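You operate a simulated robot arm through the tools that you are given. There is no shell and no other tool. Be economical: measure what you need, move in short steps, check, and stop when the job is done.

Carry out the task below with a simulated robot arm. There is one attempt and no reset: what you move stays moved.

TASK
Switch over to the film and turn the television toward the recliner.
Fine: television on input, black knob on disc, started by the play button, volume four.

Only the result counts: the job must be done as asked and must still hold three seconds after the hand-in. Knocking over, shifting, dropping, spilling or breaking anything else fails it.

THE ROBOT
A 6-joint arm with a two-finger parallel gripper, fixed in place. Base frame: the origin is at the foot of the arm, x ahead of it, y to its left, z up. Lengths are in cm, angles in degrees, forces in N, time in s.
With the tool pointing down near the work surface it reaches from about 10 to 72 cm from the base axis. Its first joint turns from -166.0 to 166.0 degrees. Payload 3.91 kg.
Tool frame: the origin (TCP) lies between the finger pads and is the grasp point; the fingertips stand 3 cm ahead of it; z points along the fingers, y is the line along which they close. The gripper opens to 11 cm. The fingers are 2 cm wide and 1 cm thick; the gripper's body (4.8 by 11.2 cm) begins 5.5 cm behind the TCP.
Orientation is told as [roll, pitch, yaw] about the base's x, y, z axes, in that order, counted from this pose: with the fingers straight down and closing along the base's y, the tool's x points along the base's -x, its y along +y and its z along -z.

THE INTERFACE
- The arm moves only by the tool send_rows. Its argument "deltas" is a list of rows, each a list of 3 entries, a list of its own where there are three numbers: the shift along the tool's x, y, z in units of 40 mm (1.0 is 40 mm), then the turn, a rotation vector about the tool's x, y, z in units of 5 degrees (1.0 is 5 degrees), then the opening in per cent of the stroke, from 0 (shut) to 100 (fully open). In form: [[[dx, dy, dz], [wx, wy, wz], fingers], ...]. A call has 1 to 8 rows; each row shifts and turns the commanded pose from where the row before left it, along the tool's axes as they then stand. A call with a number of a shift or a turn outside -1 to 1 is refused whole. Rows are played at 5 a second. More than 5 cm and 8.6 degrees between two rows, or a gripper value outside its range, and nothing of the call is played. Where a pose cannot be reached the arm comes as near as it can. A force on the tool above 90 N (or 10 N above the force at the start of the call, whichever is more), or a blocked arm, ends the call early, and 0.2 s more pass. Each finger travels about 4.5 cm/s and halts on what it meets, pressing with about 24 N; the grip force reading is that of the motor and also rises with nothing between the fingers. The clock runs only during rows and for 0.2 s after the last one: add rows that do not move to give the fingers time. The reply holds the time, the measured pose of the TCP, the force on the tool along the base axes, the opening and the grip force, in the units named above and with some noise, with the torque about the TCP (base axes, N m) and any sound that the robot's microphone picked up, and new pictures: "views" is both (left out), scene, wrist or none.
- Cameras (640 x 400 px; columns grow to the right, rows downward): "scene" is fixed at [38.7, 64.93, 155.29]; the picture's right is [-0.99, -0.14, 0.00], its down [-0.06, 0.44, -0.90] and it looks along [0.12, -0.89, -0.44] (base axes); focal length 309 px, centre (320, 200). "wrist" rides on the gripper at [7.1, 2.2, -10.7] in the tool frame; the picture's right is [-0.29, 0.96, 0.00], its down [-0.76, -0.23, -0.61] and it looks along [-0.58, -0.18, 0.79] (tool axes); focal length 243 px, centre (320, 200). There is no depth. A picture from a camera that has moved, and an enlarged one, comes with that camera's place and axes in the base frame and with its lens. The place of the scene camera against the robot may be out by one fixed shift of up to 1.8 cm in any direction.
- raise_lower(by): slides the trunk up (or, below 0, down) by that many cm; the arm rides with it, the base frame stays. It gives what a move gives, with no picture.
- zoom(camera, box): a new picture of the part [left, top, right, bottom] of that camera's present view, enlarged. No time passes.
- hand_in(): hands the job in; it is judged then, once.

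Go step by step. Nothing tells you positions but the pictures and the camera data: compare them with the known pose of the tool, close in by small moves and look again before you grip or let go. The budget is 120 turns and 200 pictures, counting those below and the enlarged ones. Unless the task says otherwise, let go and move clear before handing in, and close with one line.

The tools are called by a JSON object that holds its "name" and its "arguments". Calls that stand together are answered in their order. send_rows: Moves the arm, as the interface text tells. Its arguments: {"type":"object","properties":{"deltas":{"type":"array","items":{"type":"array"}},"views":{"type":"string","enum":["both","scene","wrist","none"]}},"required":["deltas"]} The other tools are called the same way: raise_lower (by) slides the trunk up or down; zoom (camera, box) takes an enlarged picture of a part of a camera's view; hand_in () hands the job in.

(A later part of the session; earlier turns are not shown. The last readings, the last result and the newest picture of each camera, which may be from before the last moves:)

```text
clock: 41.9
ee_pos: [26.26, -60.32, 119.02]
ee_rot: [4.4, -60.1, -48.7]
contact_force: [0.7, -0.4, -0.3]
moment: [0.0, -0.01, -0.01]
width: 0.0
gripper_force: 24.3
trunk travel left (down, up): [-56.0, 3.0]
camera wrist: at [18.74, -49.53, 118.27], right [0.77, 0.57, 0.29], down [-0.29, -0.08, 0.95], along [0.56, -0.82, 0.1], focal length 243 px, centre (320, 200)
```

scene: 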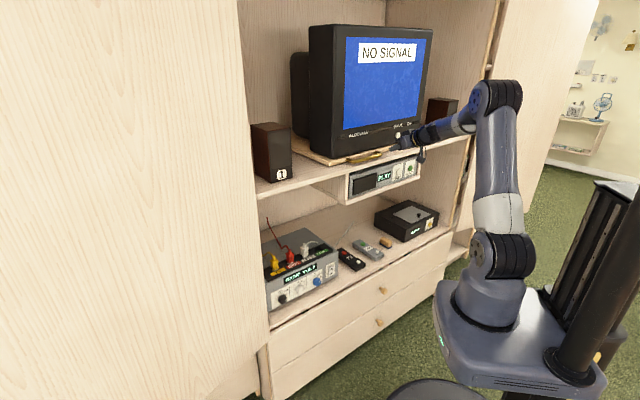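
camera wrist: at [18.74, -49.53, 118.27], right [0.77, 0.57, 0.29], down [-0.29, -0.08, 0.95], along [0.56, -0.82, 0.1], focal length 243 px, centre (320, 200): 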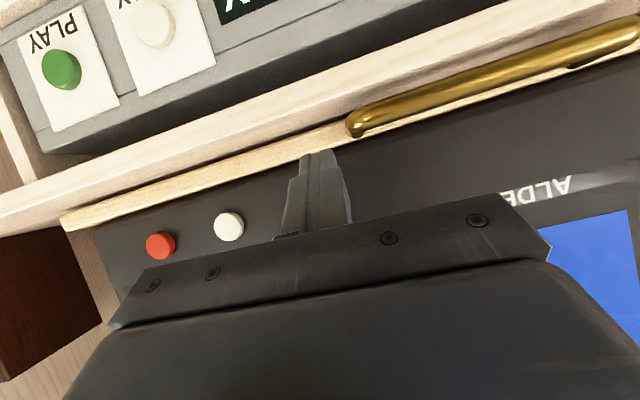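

{"name": "send_rows", "arguments": {"deltas": [[[-0.09, 0.03, 0.55], [0, 0, 0], 0], [[-0.09, 0.03, 0.55], [0, 0, 0], 0]]}}

{"name": "zoom", "arguments": {"camera": "scene", "box": [320, 110, 440, 190]}}

```text
clock: 42.5
ee_pos: [29.59, -62.88, 117.77]
ee_rot: [4.3, -60.0, -48.7]
contact_force: [-0.2, 1.1, -0.4]
moment: [0.0, -0.02, -0.01]
width: 0.0
gripper_force: 23.8
trunk travel left (down, up): [-56.0, 3.0]
camera wrist: at [22.03, -52.21, 116.95], right [0.77, 0.57, 0.29], down [-0.29, -0.08, 0.95], along [0.56, -0.82, 0.1], focal length 243 px, centre (320, 200)
```

scene: 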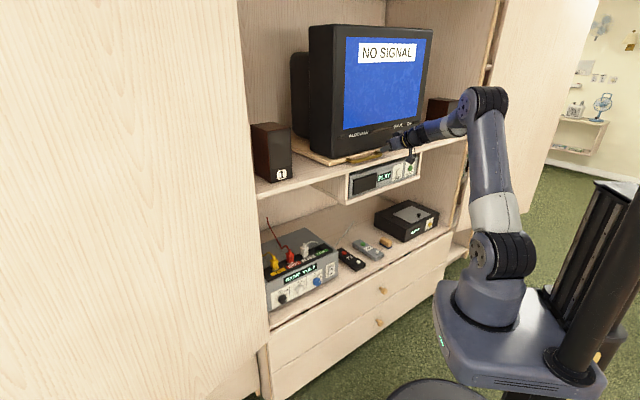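
wrist: 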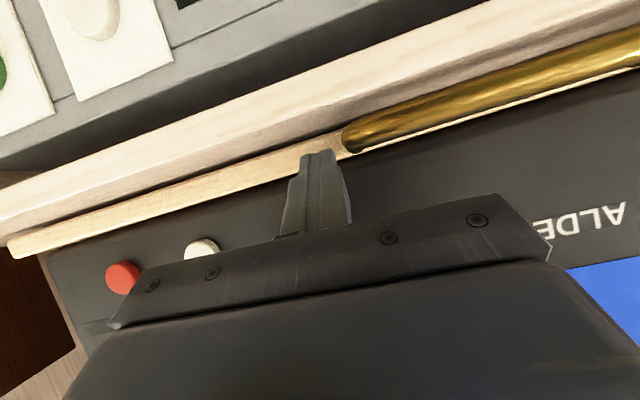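

```text
5.00 times, centred on (380, 150) of scene
camera zoom: at [38.7, 64.93, 155.29], right [-0.99, -0.14, 0.0], down [-0.06, 0.44, -0.9], along [0.12, -0.89, -0.44], focal length 1544 px, centre (20, 450)
```

zoom: 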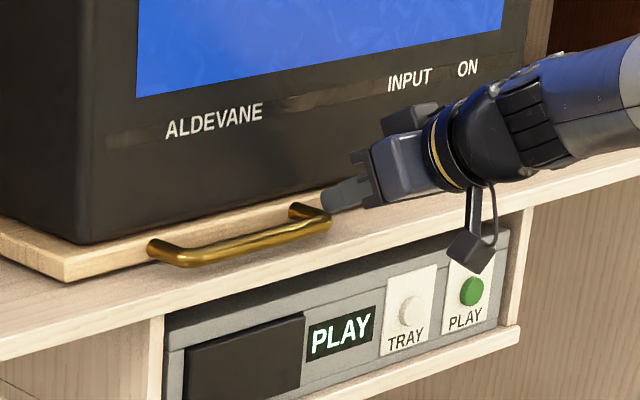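

The fingertips sit just right of the handle's right leg, slightly high. I'll lower a touch and push left gently by 3 cm to see the turntable respond.

{"name": "send_rows", "arguments": {"deltas": [[[0.13, 0, 0.075], [0, 0, 0], 0], [[0, 0.25, 0], [0, 0, 0], 0], [[0, 0.25, 0], [0, 0, 0], 0], [[0, 0.25, 0], [0, 0, 0], 0], [[0, 0.25, 0], [0, 0, 0], 0]]}}

{"name": "zoom", "arguments": {"camera": "scene", "box": [280, 100, 440, 200]}}

```text
clock: 43.7
ee_pos: [32.5, -59.85, 117.15]
ee_rot: [4.4, -60.1, -48.8]
contact_force: [0.0, 0.0, 0.0]
moment: [0.03, 0.03, 0.04]
width: 0.0
gripper_force: 23.5
trunk travel left (down, up): [-56.0, 3.0]
camera wrist: at [24.93, -49.14, 116.5], right [0.77, 0.57, 0.29], down [-0.29, -0.08, 0.95], along [0.57, -0.82, 0.1], focal length 243 px, centre (320, 200)
```

scene: 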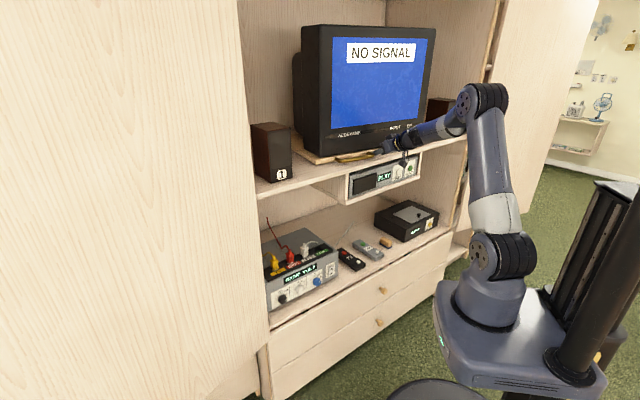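
wrist: 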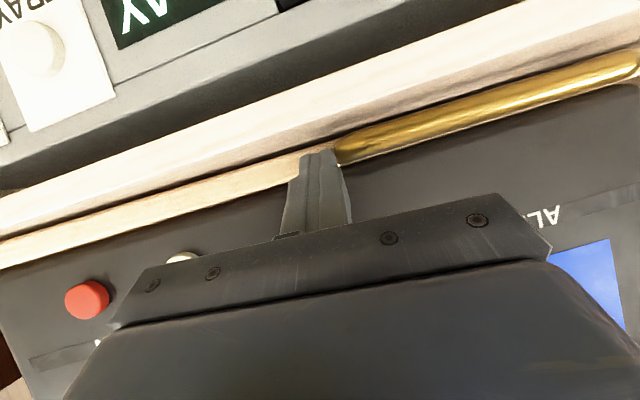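

```text
4.00 times, centred on (360, 150) of scene
camera zoom: at [38.7, 64.93, 155.29], right [-0.99, -0.14, 0.0], down [-0.06, 0.44, -0.9], along [0.12, -0.89, -0.44], focal length 1235 px, centre (160, 400)
```

zoom: 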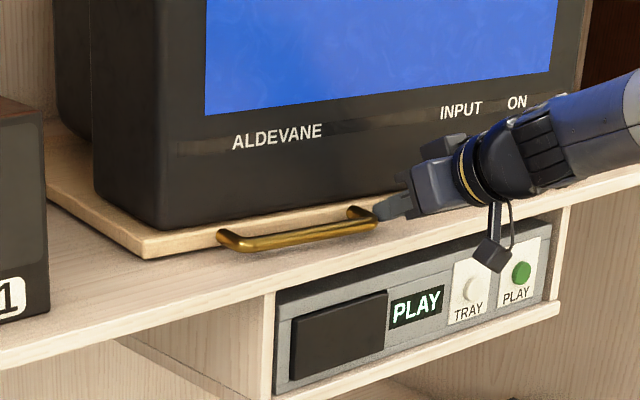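

The turntable moves freely and has turned about 8°. I'll follow the arc, yawing the tool along with it.

{"name": "send_rows", "arguments": {"deltas": [[[-0.05, 0.46, 0.085], [0.69, 0, 0.4], 0], [[-0.05, 0.46, 0.085], [0.69, 0, 0.4], 0], [[-0.05, 0.46, 0.085], [0.69, 0, 0.4], 0]]}}

{"name": "zoom", "arguments": {"camera": "scene", "box": [280, 100, 440, 200]}}

```text
clock: 44.5
ee_pos: [36.98, -57.16, 117.31]
ee_rot: [4.3, -59.6, -60.7]
contact_force: [-8.3, -0.2, -3.3]
moment: [0.03, 0.23, -0.13]
width: 0.01
gripper_force: 23.9
trunk travel left (down, up): [-56.0, 3.0]
camera wrist: at [31.91, -45.19, 116.7], right [0.87, 0.39, 0.29], down [-0.3, -0.03, 0.95], along [0.38, -0.92, 0.09], focal length 243 px, centre (320, 200)
```

scene: 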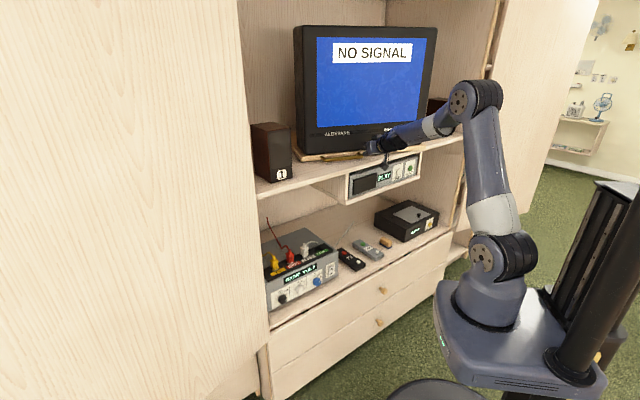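
wrist: 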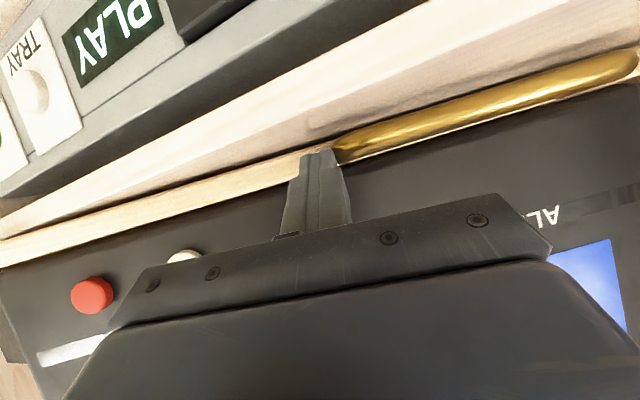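

```text
4.00 times, centred on (360, 150) of scene
camera zoom: at [38.7, 64.93, 155.29], right [-0.99, -0.14, 0.0], down [-0.06, 0.44, -0.9], along [0.12, -0.89, -0.44], focal length 1235 px, centre (160, 400)
```

zoom: 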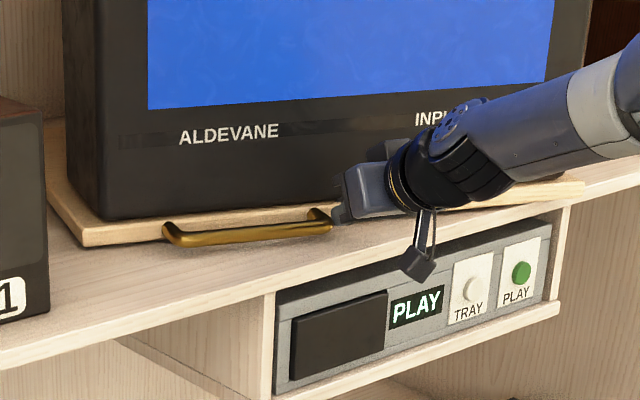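

The TV is at about 118° and needs roughly 103°, so I'll continue along the arc and re-measure.

{"name": "send_rows", "arguments": {"deltas": [[[-0.045, 0.42, 0.08], [0.65, 0, 0.375], 0], [[-0.045, 0.42, 0.08], [0.65, 0, 0.375], 0], [[-0.045, 0.42, 0.08], [0.65, 0, 0.375], 0]]}}

{"name": "zoom", "arguments": {"camera": "scene", "box": [280, 100, 440, 200]}}

```text
clock: 45.3
ee_pos: [37.3, -57.0, 117.54]
ee_rot: [3.3, -58.1, -68.4]
contact_force: [-61.2, -15.1, 12.0]
moment: [-0.44, 1.0, -1.22]
width: 0.0
gripper_force: 24.2
out of reach, approached as far as the arm can: row 1, 2, 3
trunk travel left (down, up): [-56.0, 3.0]
stopped in row 3: the force on the tool passed its limit at 96 N (the readings are from after the stop); the commanded pose is now the measured one
camera wrist: at [34.02, -44.33, 117.16], right [0.93, 0.25, 0.28], down [-0.28, 0.0, 0.96], along [0.24, -0.97, 0.07], focal length 243 px, centre (320, 200)
```

scene: 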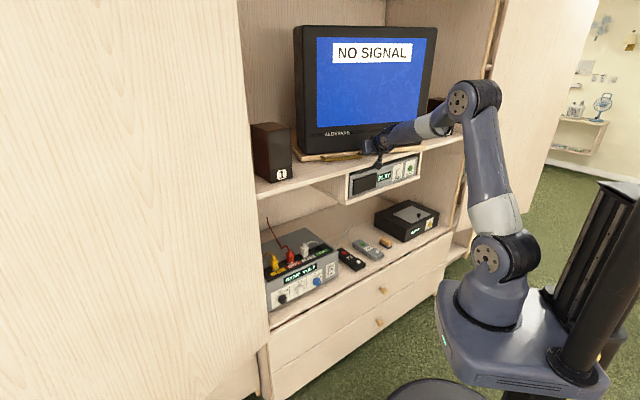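
wrist: 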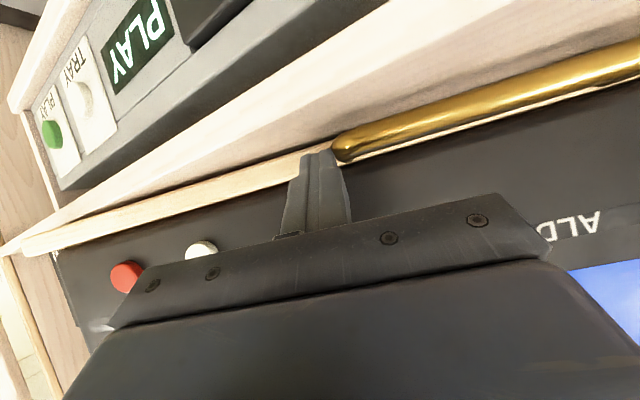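

```text
4.00 times, centred on (360, 150) of scene
camera zoom: at [38.7, 64.93, 155.29], right [-0.99, -0.14, 0.0], down [-0.06, 0.44, -0.9], along [0.12, -0.89, -0.44], focal length 1235 px, centre (160, 400)
```

zoom: 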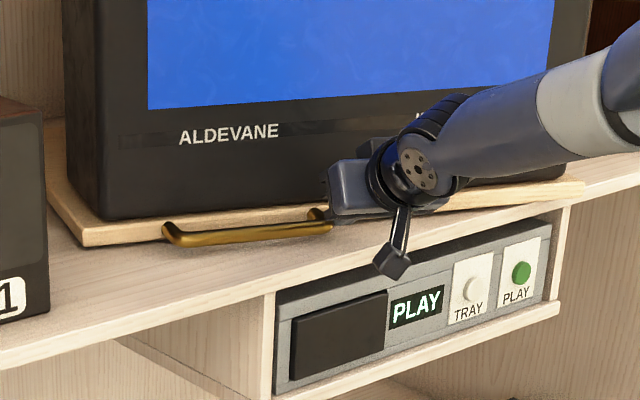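

The push met a firm stop at about 20° of turn, with the TV unmoved despite ~90 N, so I shouldn't force it. I'll back off the push slightly and look at what is blocking it.

{"name": "send_rows", "arguments": {"deltas": [[[0, -0.3, 0], [0, 0, 0], 0], [[0, -0.3, 0], [0, 0, 0], 0]], "views": "none"}}

{"name": "zoom", "arguments": {"camera": "scene", "box": [240, 100, 320, 200]}}

{"name": "zoom", "arguments": {"camera": "scene", "box": [240, 0, 480, 180]}}

```text
clock: 45.9
ee_pos: [36.99, -57.68, 117.02]
ee_rot: [3.1, -58.2, -67.3]
contact_force: [0.5, 0.3, 0.3]
moment: [0.0, 0.01, 0.04]
width: 0.0
gripper_force: 24.0
trunk travel left (down, up): [-56.0, 3.0]
```

```text
4.00 times, centred on (280, 150) of scene
camera zoom: at [38.7, 64.93, 155.29], right [-0.99, -0.14, 0.0], down [-0.06, 0.44, -0.9], along [0.12, -0.89, -0.44], focal length 1235 px, centre (480, 400)
```

zoom: 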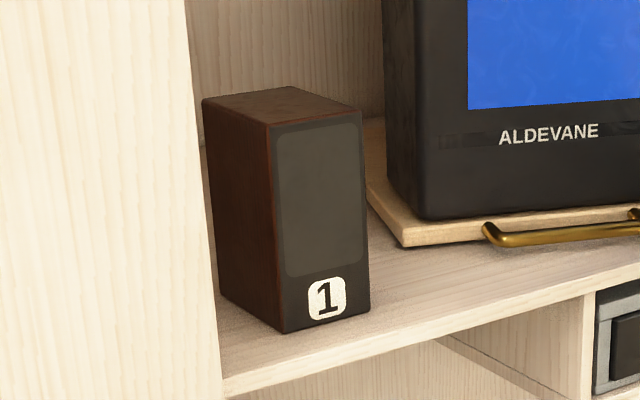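

```text
2.22 times, centred on (360, 90) of scene
camera zoom: at [38.7, 64.93, 155.29], right [-0.99, -0.14, 0.0], down [-0.06, 0.44, -0.9], along [0.12, -0.89, -0.44], focal length 686 px, centre (231, 444)
```

zoom: 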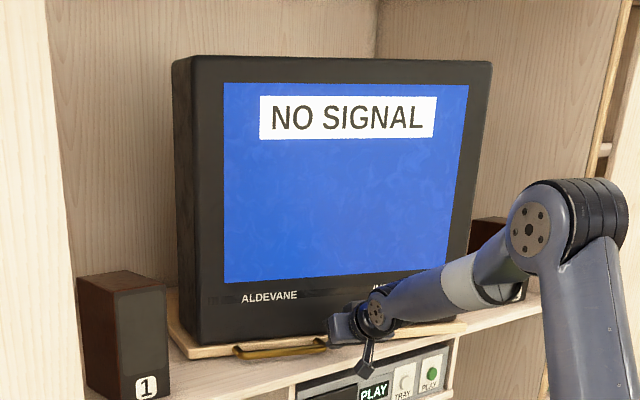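

{"name": "send_rows", "arguments": {"deltas": [[[0, 0.2, 0], [0, 0, 0], 0], [[0, 0.1, 0], [0, 0, 0], 0], [[0, 0.05, 0], [0, 0, 0], 0], [[0, 0.05, 0], [0, 0, 0], 0], [[0, 0.05, 0], [0, 0, 0], 0]], "views": "none"}}

{"name": "zoom", "arguments": {"camera": "scene", "box": [280, 100, 440, 200]}}

```text
clock: 47.1
ee_pos: [37.51, -57.27, 117.24]
ee_rot: [3.3, -57.9, -67.9]
contact_force: [-39.1, -17.3, -6.3]
moment: [-0.19, 0.68, -0.89]
width: 0.0
gripper_force: 24.0
trunk travel left (down, up): [-56.0, 3.0]
```

```text
4.00 times, centred on (360, 150) of scene
camera zoom: at [38.7, 64.93, 155.29], right [-0.99, -0.14, 0.0], down [-0.06, 0.44, -0.9], along [0.12, -0.89, -0.44], focal length 1235 px, centre (160, 400)
```

zoom: 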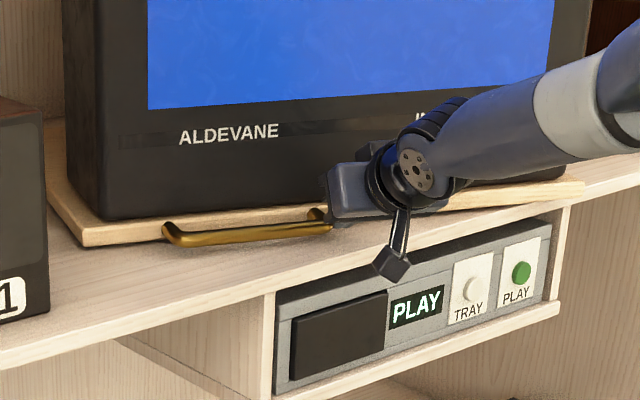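

The turntable is at its end stop, turned toward the recliner's side as far as it goes. I'll release the push, back out and check the TV's final position.

{"name": "send_rows", "arguments": {"deltas": [[[0, -0.3, 0], [0, 0, 0], 0], [[0, -0.2, 0], [0, 0, 0], 0], [[0, 0, -0.8], [0, 0, 0], 0], [[0, 0, -0.8], [0, 0, 0], 0], [[0, 0, -0.8], [0, 0, 0], 0], [[0, 0, -0.8], [0, 0, 0], 0], [[0, 0, -0.8], [0, 0, 0], 0]]}}

{"name": "zoom", "arguments": {"camera": "scene", "box": [280, 100, 440, 200]}}

```text
clock: 48.7
ee_pos: [30.49, -45.41, 125.52]
ee_rot: [3.1, -58.1, -67.4]
contact_force: [0.5, -0.4, 0.3]
moment: [0.05, 0.0, 0.01]
width: 0.02
gripper_force: 24.3
trunk travel left (down, up): [-56.0, 3.0]
camera wrist: at [27.0, -32.74, 125.2], right [0.92, 0.27, 0.27], down [-0.28, 0.0, 0.96], along [0.26, -0.96, 0.07], focal length 243 px, centre (320, 200)
```

scene: 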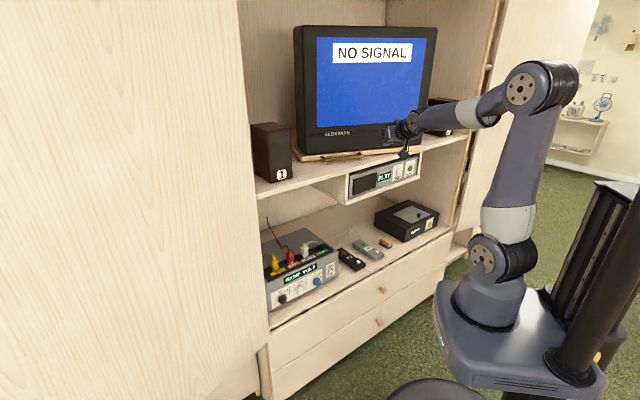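
wrist: 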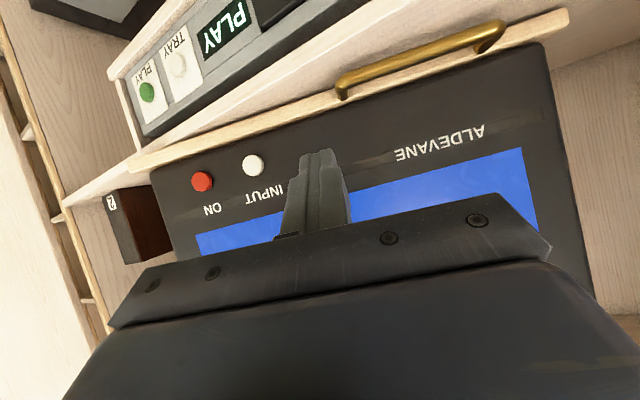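

```text
4.00 times, centred on (360, 150) of scene
camera zoom: at [38.7, 64.93, 155.29], right [-0.99, -0.14, 0.0], down [-0.06, 0.44, -0.9], along [0.12, -0.89, -0.44], focal length 1235 px, centre (160, 400)
```

zoom: 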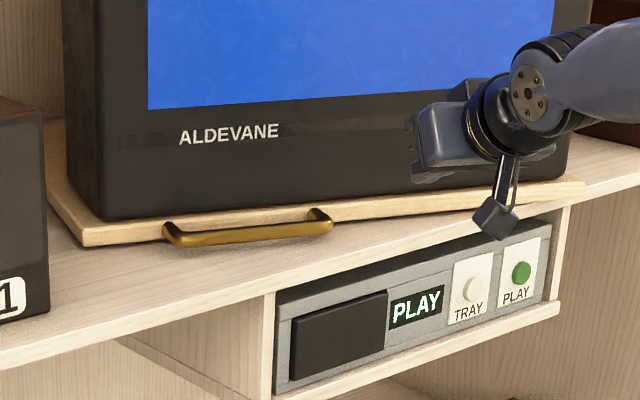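

The TV's normal is now on a bearing of about 114°, held at the stop. Next are the receiver knobs, at roughly f≈58, z≈73, with black at l≈32 and white at l≈24. I'll back off, straighten the tool and lower the trunk.

{"name": "send_rows", "arguments": {"deltas": [[[0.2, 0, -0.6], [-0.78, 0, -0.45], 0], [[0.2, 0, -0.6], [-0.78, 0, -0.45], 0], [[0.2, 0, -0.6], [-0.78, 0, -0.45], 0], [[0.2, 0, -0.6], [-0.78, 0, -0.45], 0], [[0.2, 0, -0.6], [-0.78, 0, -0.45], 0]], "views": "none"}}

{"name": "raise_lower", "arguments": {"by": -45}}

{"name": "send_rows", "arguments": {"deltas": [[[0, 1, 0], [0, 0, 0], 0], [[0, 1, 0], [0, 0, 0], 0], [[0, 1, 0], [0, 0, 0], 0], [[0, 1, 0], [0, 0, 0], 0], [[0, 1, 0], [0, 0, 0], 0], [[0, 1, 0], [0, 0, 0], 0], [[0, 1, 0], [0, 0, 0], 0]]}}

```text
clock: 49.9
ee_pos: [23.58, -35.36, 128.57]
ee_rot: [4.0, -58.9, -45.7]
contact_force: [-0.6, -0.7, -1.1]
moment: [-0.01, 0.01, -0.01]
width: 0.01
gripper_force: 23.7
trunk travel left (down, up): [-56.0, 3.0]
```

```text
refused: -45 is not a number from -40 to 40
```

```text
clock: 51.5
ee_pos: [42.24, -15.06, 129.53]
ee_rot: [4.1, -58.9, -45.7]
contact_force: [0.5, -0.4, -0.1]
moment: [0.0, -0.02, 0.02]
width: 0.01
gripper_force: 24.0
trunk travel left (down, up): [-56.0, 3.0]
camera wrist: at [34.21, -4.68, 128.98], right [0.75, 0.6, 0.28], down [-0.27, -0.11, 0.96], along [0.61, -0.79, 0.08], focal length 243 px, centre (320, 200)
```

scene: 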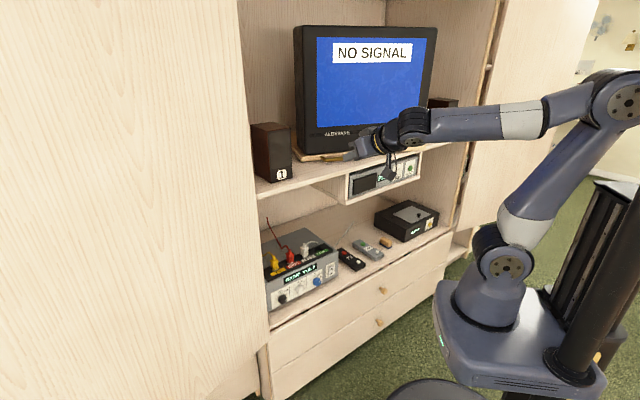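
wrist: 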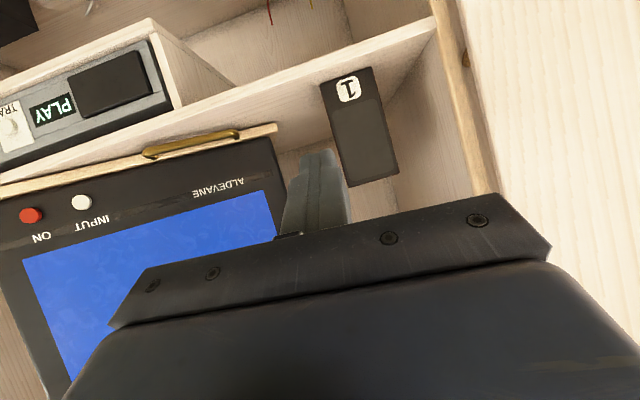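

{"name": "raise_lower", "arguments": {"by": -40}}

{"name": "raise_lower", "arguments": {"by": -8}}

{"name": "send_rows", "arguments": {"deltas": [[[0, 0, 0], [0, 0, 0], 60], [[0, 0, 0], [0, 0, 0], 60], [[0, 0, 0], [0, 0, 0], 60], [[0, 0, 0], [0, 0, 0], 60]]}}

```text
clock: 55.3
ee_pos: [42.15, -15.05, 89.44]
ee_rot: [4.2, -58.9, -45.8]
contact_force: [-0.3, 0.0, -0.1]
moment: [0.0, -0.02, 0.02]
width: 0.0
gripper_force: 23.6
trunk travel left (down, up): [-16.0, 43.0]
```

```text
clock: 56.5
ee_pos: [42.21, -15.03, 81.46]
ee_rot: [4.2, -58.9, -45.9]
contact_force: [-0.2, 0.1, 0.1]
moment: [0.01, 0.01, 0.0]
width: 0.0
gripper_force: 24.2
trunk travel left (down, up): [-8.0, 51.0]
```

```text
clock: 57.5
ee_pos: [42.17, -14.95, 81.6]
ee_rot: [4.1, -58.9, -45.8]
contact_force: [0.2, 0.2, 0.4]
moment: [0.03, -0.01, -0.02]
width: 6.63
gripper_force: 0.0
trunk travel left (down, up): [-8.0, 51.0]
camera wrist: at [34.15, -4.71, 80.99], right [0.75, 0.6, 0.28], down [-0.27, -0.11, 0.96], along [0.61, -0.79, 0.08], focal length 243 px, centre (320, 200)
```

scene: 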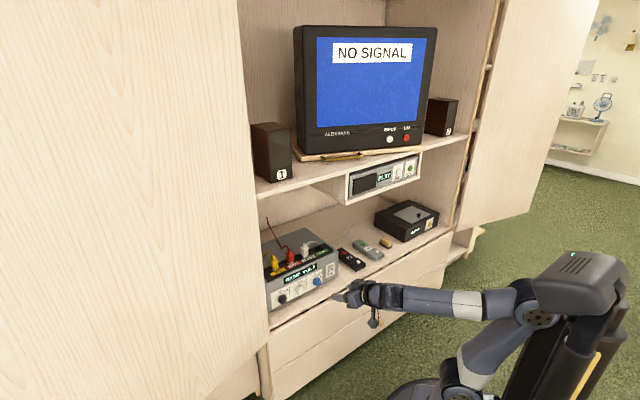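
wrist: 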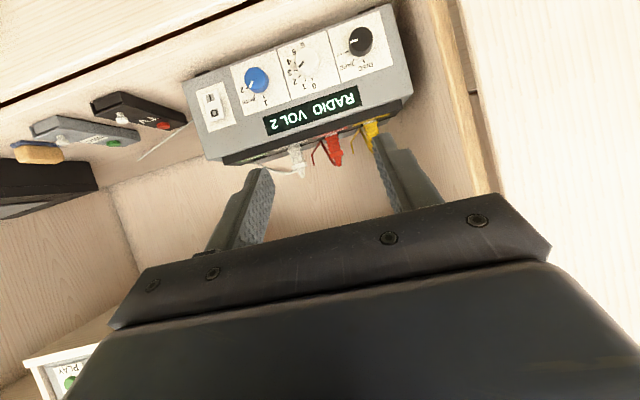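

{"name": "zoom", "arguments": {"camera": "wrist", "box": [190, 0, 430, 150]}}

```text
2.67 times, centred on (310, 75) of wrist
camera zoom: at [34.15, -4.71, 80.99], right [0.75, 0.6, 0.28], down [-0.27, -0.11, 0.96], along [0.61, -0.79, 0.08], focal length 647 px, centre (347, 533)
```

zoom: 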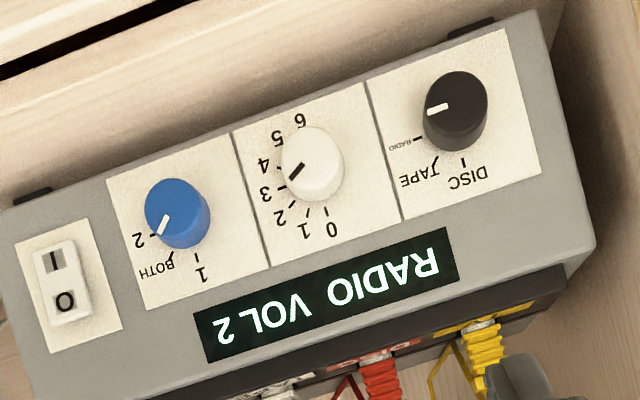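

My earlier zoom scaling was off. The corrected triangulation puts the knob fronts at f≈69, z≈61.8, with black at l≈28.8, white at 19.8 and blue at 10.9. The volume ticks look 30° apart, and DISC to RADIO is about 90°. I'll lower, level the tool and line up on the black knob.

{"name": "raise_lower", "arguments": {"by": -8}}

{"name": "send_rows", "arguments": {"deltas": [[[0, 0.4, 0], [0, -1, 0], 55], [[0, 0.4, 0], [0, -1, 0], 55], [[0, 0.4, 0], [0, -1, 0], 55], [[0, 0.4, 0], [0, -1, 0], 55], [[0, 0.4, 0], [0, -1, 0], 55], [[0, 0.4, 0], [0, -1, 0], 55]]}}

```text
clock: 58.6
ee_pos: [42.11, -15.12, 73.48]
ee_rot: [4.3, -58.9, -45.9]
contact_force: [-0.6, 0.5, -0.3]
moment: [0.0, -0.01, -0.02]
width: 6.59
gripper_force: 0.2
trunk travel left (down, up): [0.0, 59.0]
```

```text
clock: 60.0
ee_pos: [48.7, -7.86, 73.76]
ee_rot: [68.4, -87.6, -110.5]
contact_force: [-0.2, 0.4, 0.3]
moment: [0.01, 0.02, -0.02]
width: 6.07
gripper_force: 0.0
trunk travel left (down, up): [0.0, 59.0]
camera wrist: at [42.28, 1.15, 66.92], right [0.64, 0.7, 0.33], down [-0.62, 0.21, 0.76], along [0.46, -0.69, 0.56], focal length 243 px, centre (320, 200)
```

scene: 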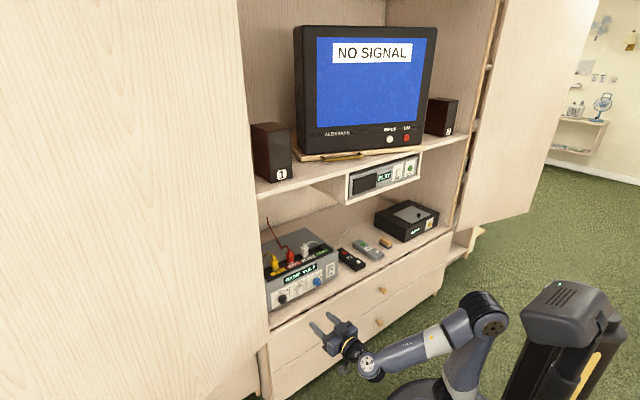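
wrist: 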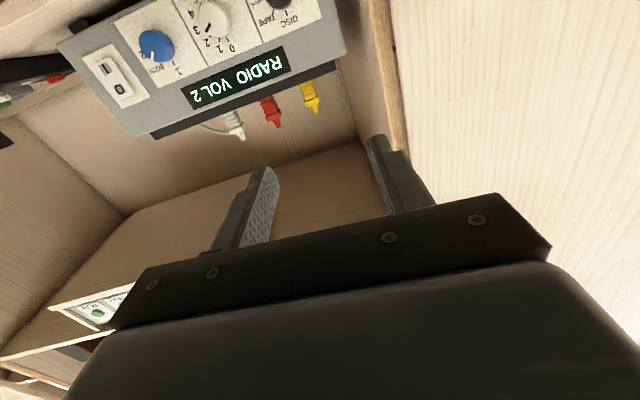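

{"name": "send_rows", "arguments": {"deltas": [[[1, 0, 0], [0.56, 0, 0], 55], [[1, 0, 0], [0, 0, 0], 55], [[1, 0, 0], [0, 0, 0], 55], [[0, 0, 0.9], [0, 0, 0], 55], [[0, 0, 0.9], [0, 0, 0], 55]]}}

```text
clock: 61.2
ee_pos: [54.22, -12.9, 61.5]
ee_rot: [63.3, -87.7, -108.2]
contact_force: [0.3, -0.2, 0.2]
moment: [-0.01, -0.02, 0.02]
width: 6.04
gripper_force: 0.0
trunk travel left (down, up): [0.0, 59.0]
camera wrist: at [48.19, -3.4, 54.7], right [0.67, 0.67, 0.33], down [-0.6, 0.24, 0.76], along [0.43, -0.71, 0.56], focal length 243 px, centre (320, 200)
```

scene: 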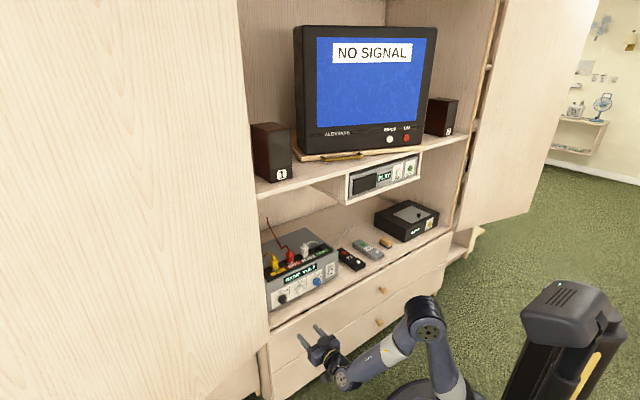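
wrist: 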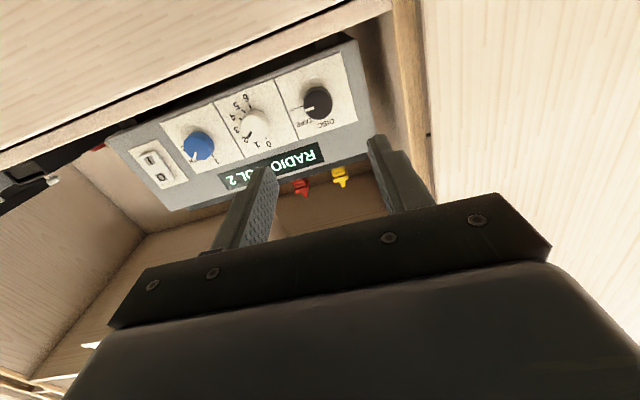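

Black knob confirmed at l≈28.5, z≈62.2. I'll pre-roll the gripper +45° so a 90° counterclockwise turn stays inside the joint range.

{"name": "send_rows", "arguments": {"deltas": [[[0, 0, 0], [0, 0, 1], 55], [[0, 0, 0], [0, 0, 1], 55], [[0, 0, 0], [0, 0, 1], 55], [[0, 0, 0], [0, 0, 1], 55], [[0, 0, 0], [0, 0, 1], 55], [[0, 0, 0], [0, 0, 1], 55], [[0, 0, 0], [0, 0, 1], 55], [[0, 0, 0], [0, 0, 1], 55]], "views": "none"}}

{"name": "send_rows", "arguments": {"deltas": [[[0, 0, 0.8], [0, 0, 1], 55], [[0, 0, 0.8], [0, 0, 0], 55], [[0, 0, 0.8], [0, 0, 0], 55]]}}

```text
clock: 63.0
ee_pos: [56.14, -9.96, 68.87]
ee_rot: [87.7, -48.2, -133.4]
contact_force: [0.1, -0.2, 0.2]
moment: [0.02, -0.03, -0.01]
width: 6.05
gripper_force: 0.1
out of reach, approached as far as the arm can: row 5, 6, 7, 8
trunk travel left (down, up): [0.0, 59.0]
```

```text
clock: 63.9
ee_pos: [63.77, -16.04, 71.2]
ee_rot: [88.2, -43.0, -133.8]
contact_force: [0.0, -0.1, 0.5]
moment: [0.0, 0.02, 0.0]
width: 6.04
gripper_force: 0.0
out of reach, approached as far as the arm can: row 1, 2
trunk travel left (down, up): [0.0, 59.0]
camera wrist: at [60.79, -3.55, 68.14], right [0.33, 0.3, 0.9], down [-0.93, -0.08, 0.36], along [0.18, -0.95, 0.25], focal length 243 px, centre (320, 200)
```

scene: 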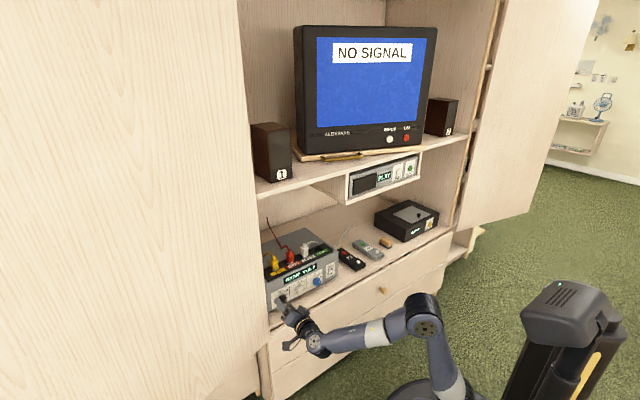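
wrist: 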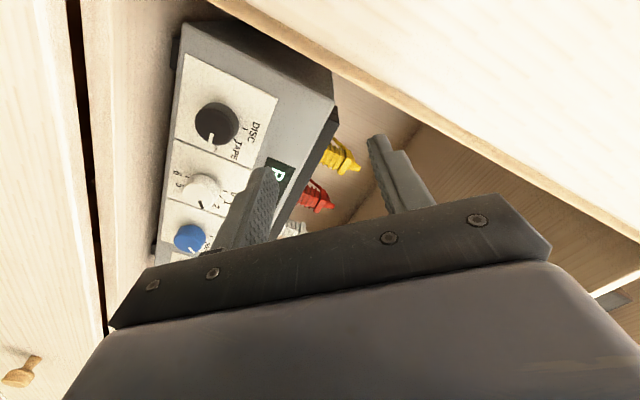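

The rolled pose drifted upward at the reach limit, but the latest row was reachable. I'll move down and right to the knob axis from here.

{"name": "send_rows", "arguments": {"deltas": [[[0.17, -0.62, 0], [0, 0, 0], 55], [[0.17, -0.62, 0], [0, 0, 0], 55], [[0.17, -0.62, 0], [0, 0, 0], 55], [[0.17, -0.62, 0], [0, 0, 0], 55]]}}

```text
clock: 64.8
ee_pos: [63.63, -15.85, 71.28]
ee_rot: [88.2, -43.1, -133.9]
contact_force: [0.0, 0.6, -0.4]
moment: [0.02, -0.01, 0.01]
width: 6.05
gripper_force: 0.2
out of reach, approached as far as the arm can: row 1, 2, 3, 4
trunk travel left (down, up): [0.0, 59.0]
camera wrist: at [60.76, -3.53, 68.11], right [0.33, 0.3, 0.9], down [-0.93, -0.08, 0.36], along [0.18, -0.95, 0.25], focal length 243 px, centre (320, 200)
```

scene: 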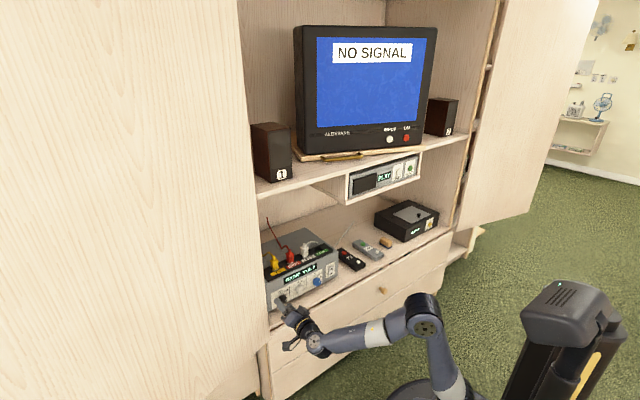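
wrist: 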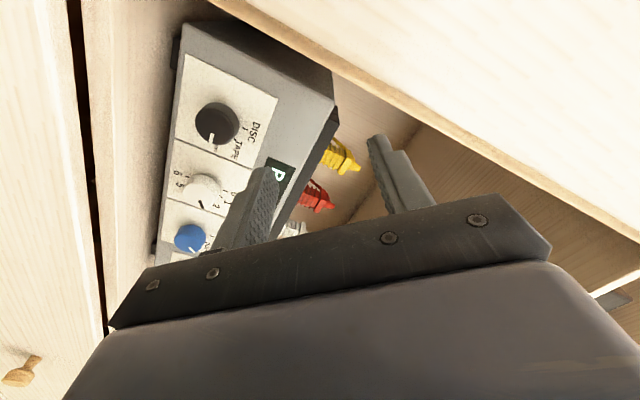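

Rolling positive runs into a wrist limit, so I'll use the other direction. I'll go back to roll 0, grip there and turn −90°.

{"name": "send_rows", "arguments": {"deltas": [[[0, 0, -0.5], [0, 0, -1], 55], [[0, 0, -0.5], [0, 0, -1], 55], [[0, 0, -0.5], [0, 0, -1], 55], [[0, 0, -0.5], [0, 0, -1], 55], [[0, 0, 0], [0, 0, -1], 55], [[0, 0, 0], [0, 0, -1], 55], [[0, 0, 0], [0, 0, -1], 55], [[0, 0, 0], [0, 0, -1], 55]]}}

```text
clock: 66.7
ee_pos: [58.08, -10.4, 71.32]
ee_rot: [81.0, -82.9, -125.9]
contact_force: [0.0, 0.2, 0.1]
moment: [-0.01, -0.03, 0.01]
width: 6.04
gripper_force: 0.0
trunk travel left (down, up): [0.0, 59.0]
camera wrist: at [52.49, -0.5, 64.64], right [0.65, 0.64, 0.4], down [-0.65, 0.19, 0.74], along [0.4, -0.74, 0.54], focal length 243 px, centre (320, 200)
```

scene: 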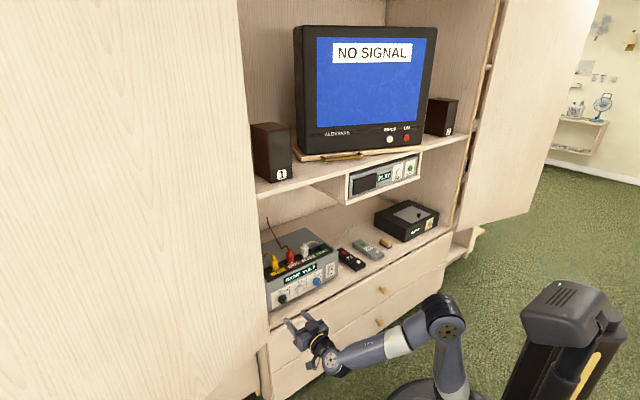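
wrist: 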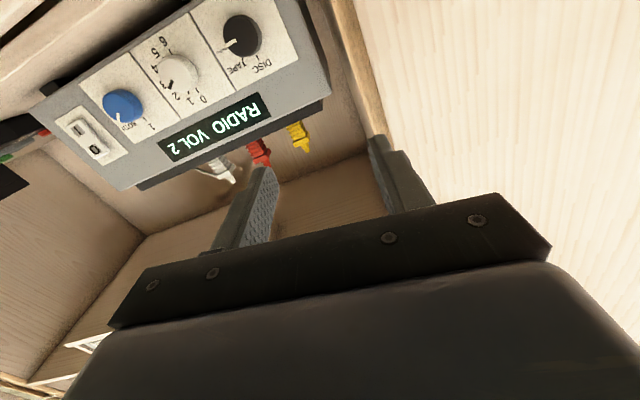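

{"name": "send_rows", "arguments": {"deltas": [[[0.77, -0.43, 0], [0, 0, -1], 55], [[0.77, -0.43, 0], [0, 0, 0], 55], [[0.77, -0.43, 0], [0, 0, 0], 55], [[0, 0, 0.8], [0, 0, 0], 55], [[0, 0, 0.8], [0, 0, 0], 55], [[0, 0, 0.8], [0, 0, 0], 55]]}}

{"name": "zoom", "arguments": {"camera": "scene", "box": [256, 260, 352, 320]}}

```text
clock: 68.0
ee_pos: [61.72, -20.43, 61.27]
ee_rot: [61.7, -87.7, -106.8]
contact_force: [0.0, 0.5, 0.4]
moment: [0.04, -0.03, -0.03]
width: 6.05
gripper_force: 0.1
trunk travel left (down, up): [0.0, 59.0]
camera wrist: at [55.81, -10.91, 54.38], right [0.67, 0.67, 0.33], down [-0.6, 0.24, 0.76], along [0.43, -0.71, 0.56], focal length 243 px, centre (320, 200)
```

scene: 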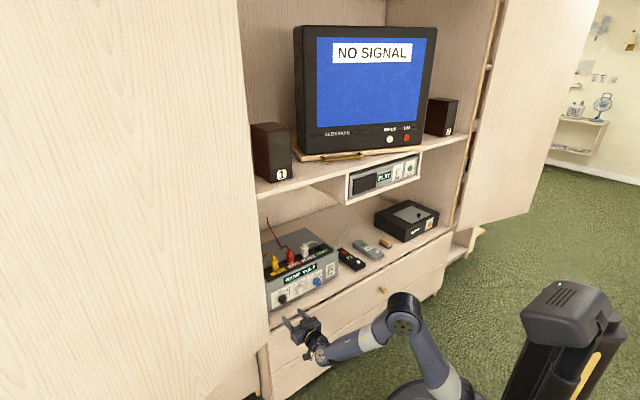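
wrist: 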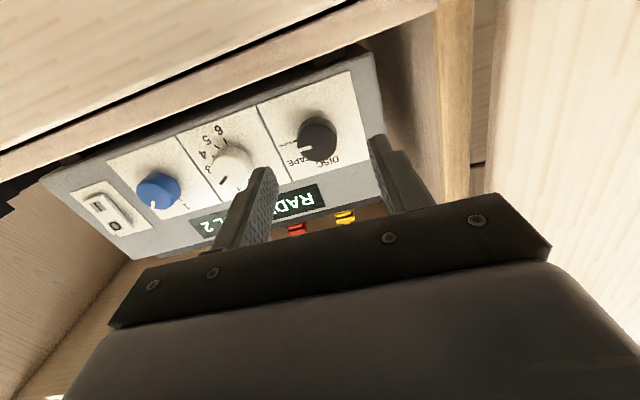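

```text
6.67 times, centred on (304, 290) of scene
camera zoom: at [38.7, 64.93, 155.29], right [-0.99, -0.14, 0.0], down [-0.06, 0.44, -0.9], along [0.12, -0.89, -0.44], focal length 2058 px, centre (427, -400)
```

zoom: 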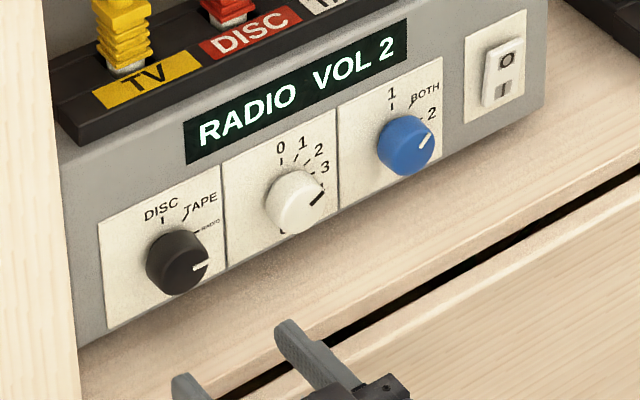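

The knob centre is about l=28.6, z=62.3, with the shelf close below. To keep the wide hand clear of the shelf, I'll tilt down about 8° and turn the knob in two shorter twists. First I'll move the open fingers up to the knob.

{"name": "send_rows", "arguments": {"deltas": [[[0, 0, 0], [0, 0.8, 0], 55], [[0, 0, 0], [0, 0.8, 0], 55], [[-0.22, -0.05, 0.6], [0, 0, 0], 55], [[-0.22, -0.05, 0.6], [0, 0, 0], 55], [[-0.22, -0.05, 0.6], [0, 0, 0], 55], [[0, 0, 0], [0, 0, 1], 55], [[0, 0, 0], [0, 0, 1], 55]]}}

{"name": "zoom", "arguments": {"camera": "scene", "box": [256, 260, 352, 320]}}

```text
clock: 69.7
ee_pos: [66.35, -26.15, 62.9]
ee_rot: [52.8, -74.7, -98.4]
contact_force: [-0.1, 0.0, 0.0]
moment: [0.03, -0.01, 0.03]
width: 6.04
gripper_force: 0.1
trunk travel left (down, up): [0.0, 59.0]
camera wrist: at [60.68, -15.33, 58.15], right [0.67, 0.57, 0.48], down [-0.62, 0.07, 0.78], along [0.41, -0.82, 0.4], focal length 243 px, centre (320, 200)
```

scene: 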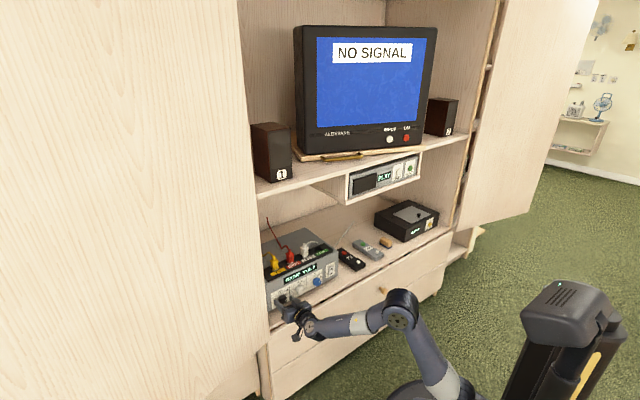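
wrist: 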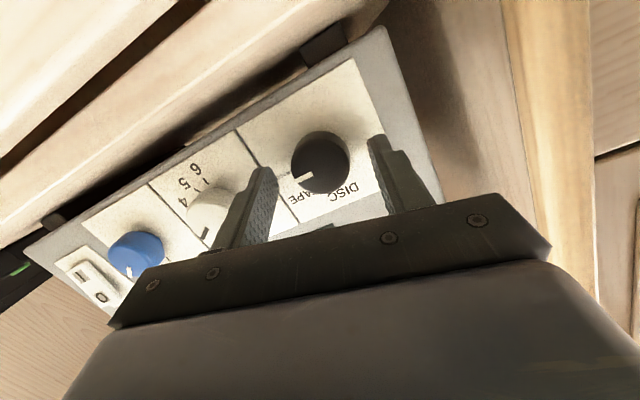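

```text
6.67 times, centred on (304, 290) of scene
camera zoom: at [38.7, 64.93, 155.29], right [-0.99, -0.14, 0.0], down [-0.06, 0.44, -0.9], along [0.12, -0.89, -0.44], focal length 2058 px, centre (427, -400)
```

zoom: 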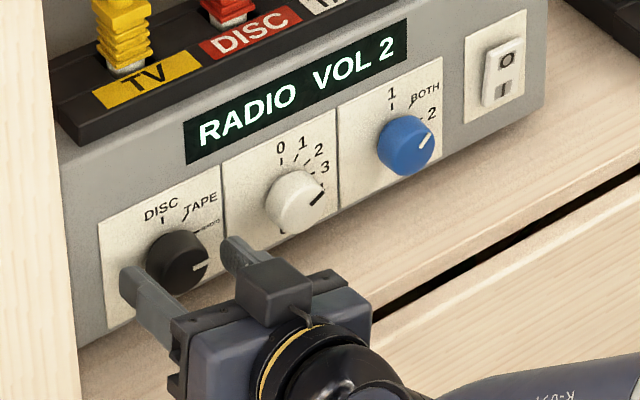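

{"name": "send_rows", "arguments": {"deltas": [[[-0.02, 0, 0.15], [0, 0, 0], 55], [[-0.02, 0, 0.15], [0, 0, 0], 55], [[-0.02, 0, 0.1], [0, 0, 0], 55], [[0, 0, 0], [0, 0, 0], 55]]}}

{"name": "zoom", "arguments": {"camera": "scene", "box": [256, 260, 352, 320]}}

```text
clock: 70.7
ee_pos: [67.37, -26.8, 62.9]
ee_rot: [52.1, -74.9, -97.4]
contact_force: [-43.8, 37.4, -4.0]
moment: [-0.04, -0.73, 1.58]
width: 5.75
gripper_force: 0.1
trunk travel left (down, up): [0.0, 59.0]
camera wrist: at [61.63, -16.04, 58.16], right [0.67, 0.57, 0.48], down [-0.62, 0.07, 0.78], along [0.41, -0.82, 0.4], focal length 243 px, centre (320, 200)
```

scene: 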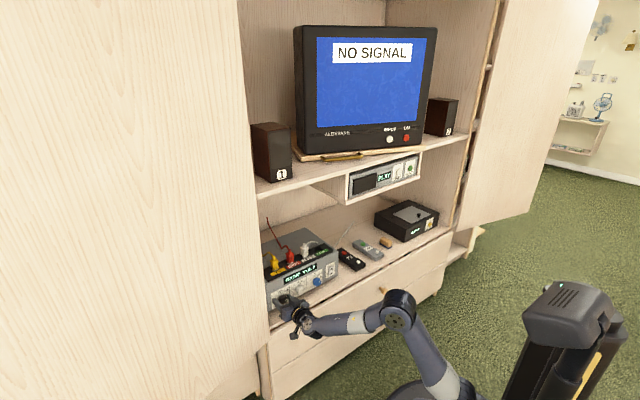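
wrist: 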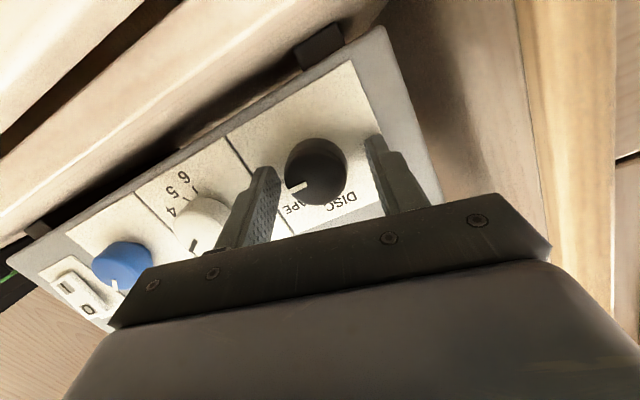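

```text
6.67 times, centred on (304, 290) of scene
camera zoom: at [38.7, 64.93, 155.29], right [-0.99, -0.14, 0.0], down [-0.06, 0.44, -0.9], along [0.12, -0.89, -0.44], focal length 2058 px, centre (427, -400)
```

zoom: 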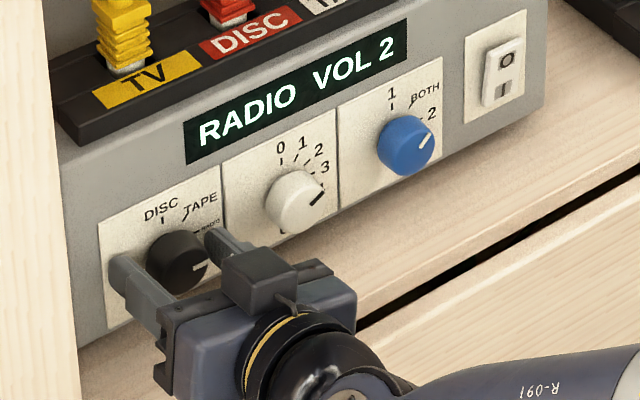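

The tips have touched the panel at f≈69.6. The receiver hasn't moved in the picture. I'll back off about 5 mm, close on the knob and look.

{"name": "send_rows", "arguments": {"deltas": [[[0.02, 0, -0.22], [0, 0, 0], 55], [[0, 0, 0], [0, 0, 0], 25], [[0, 0, 0], [0, 0, 0], 25], [[0, 0, 0], [0, 0, 0], 20], [[0, 0, 0], [0, 0, 0], 20]]}}

{"name": "zoom", "arguments": {"camera": "scene", "box": [256, 260, 352, 320]}}

```text
clock: 71.8
ee_pos: [66.94, -26.64, 63.13]
ee_rot: [53.2, -74.9, -98.9]
contact_force: [8.2, -15.9, 3.6]
moment: [-0.72, -0.56, -0.51]
width: 3.67
gripper_force: 45.0
trunk travel left (down, up): [0.0, 59.0]
camera wrist: at [61.26, -15.84, 58.28], right [0.67, 0.57, 0.48], down [-0.62, 0.07, 0.78], along [0.41, -0.82, 0.4], focal length 243 px, centre (320, 200)
```

scene: 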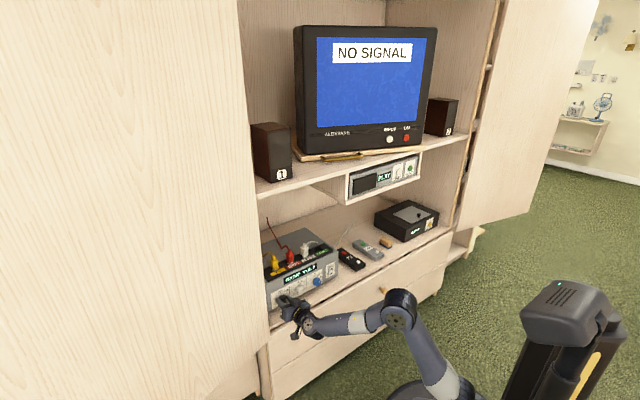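
wrist: 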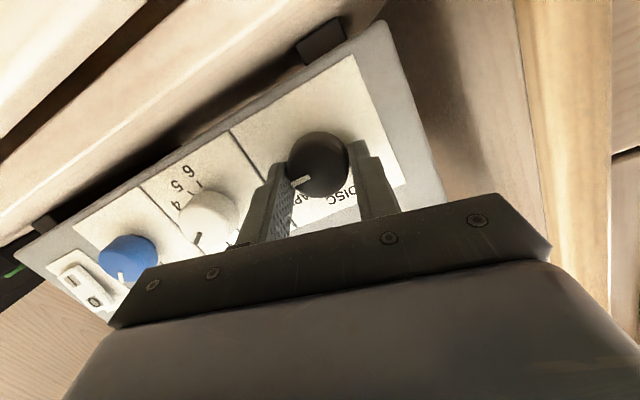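

```text
6.67 times, centred on (304, 290) of scene
camera zoom: at [38.7, 64.93, 155.29], right [-0.99, -0.14, 0.0], down [-0.06, 0.44, -0.9], along [0.12, -0.89, -0.44], focal length 2058 px, centre (427, -400)
```

zoom: 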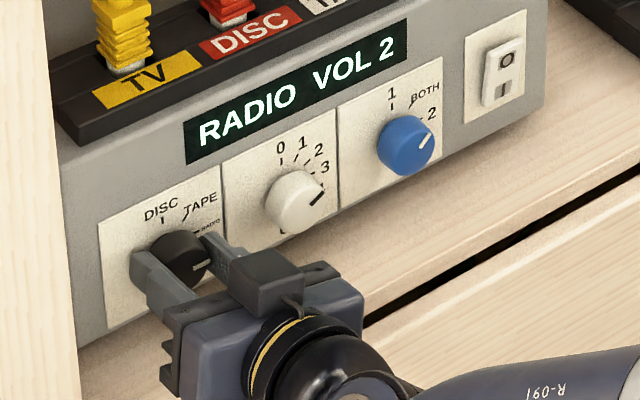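

{"name": "send_rows", "arguments": {"deltas": [[[0, 0, 0], [0, 0, -1], 20], [[0, 0, 0], [0, 0, -1], 20], [[0, 0, 0], [0, 0, -1], 20], [[0, 0, 0], [0, 0, -1], 20], [[0, 0, 0], [0, 0, -1], 20]]}}

{"name": "zoom", "arguments": {"camera": "scene", "box": [256, 260, 352, 320]}}

```text
clock: 73.0
ee_pos: [66.79, -26.54, 62.97]
ee_rot: [-54.6, -74.3, 11.0]
contact_force: [-8.1, -3.8, 9.3]
moment: [0.23, 0.27, -0.77]
width: 3.69
gripper_force: 44.6
trunk travel left (down, up): [0.0, 59.0]
camera wrist: at [58.88, -17.85, 57.35], right [0.71, 0.7, 0.07], down [-0.38, 0.29, 0.88], along [0.6, -0.65, 0.47], focal length 243 px, centre (320, 200)
```

scene: 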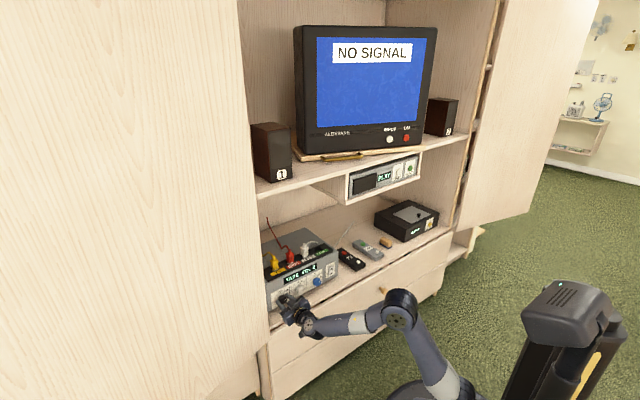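
wrist: 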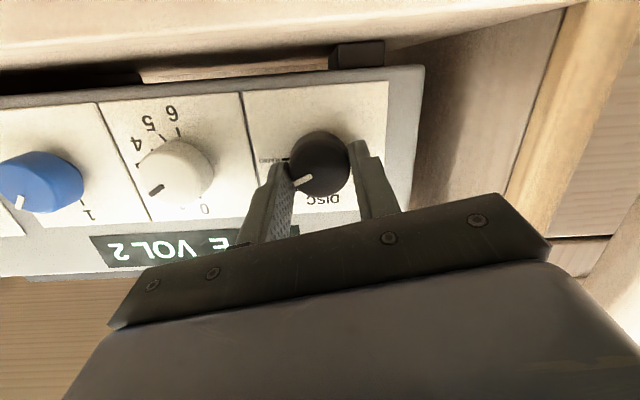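

```text
6.67 times, centred on (304, 290) of scene
camera zoom: at [38.7, 64.93, 155.29], right [-0.99, -0.14, 0.0], down [-0.06, 0.44, -0.9], along [0.12, -0.89, -0.44], focal length 2058 px, centre (427, -400)
```

zoom: 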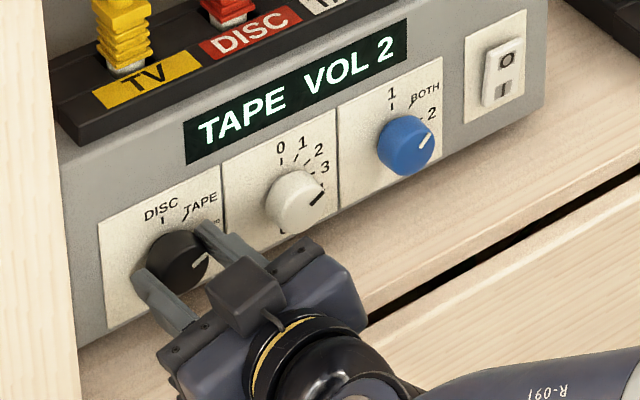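

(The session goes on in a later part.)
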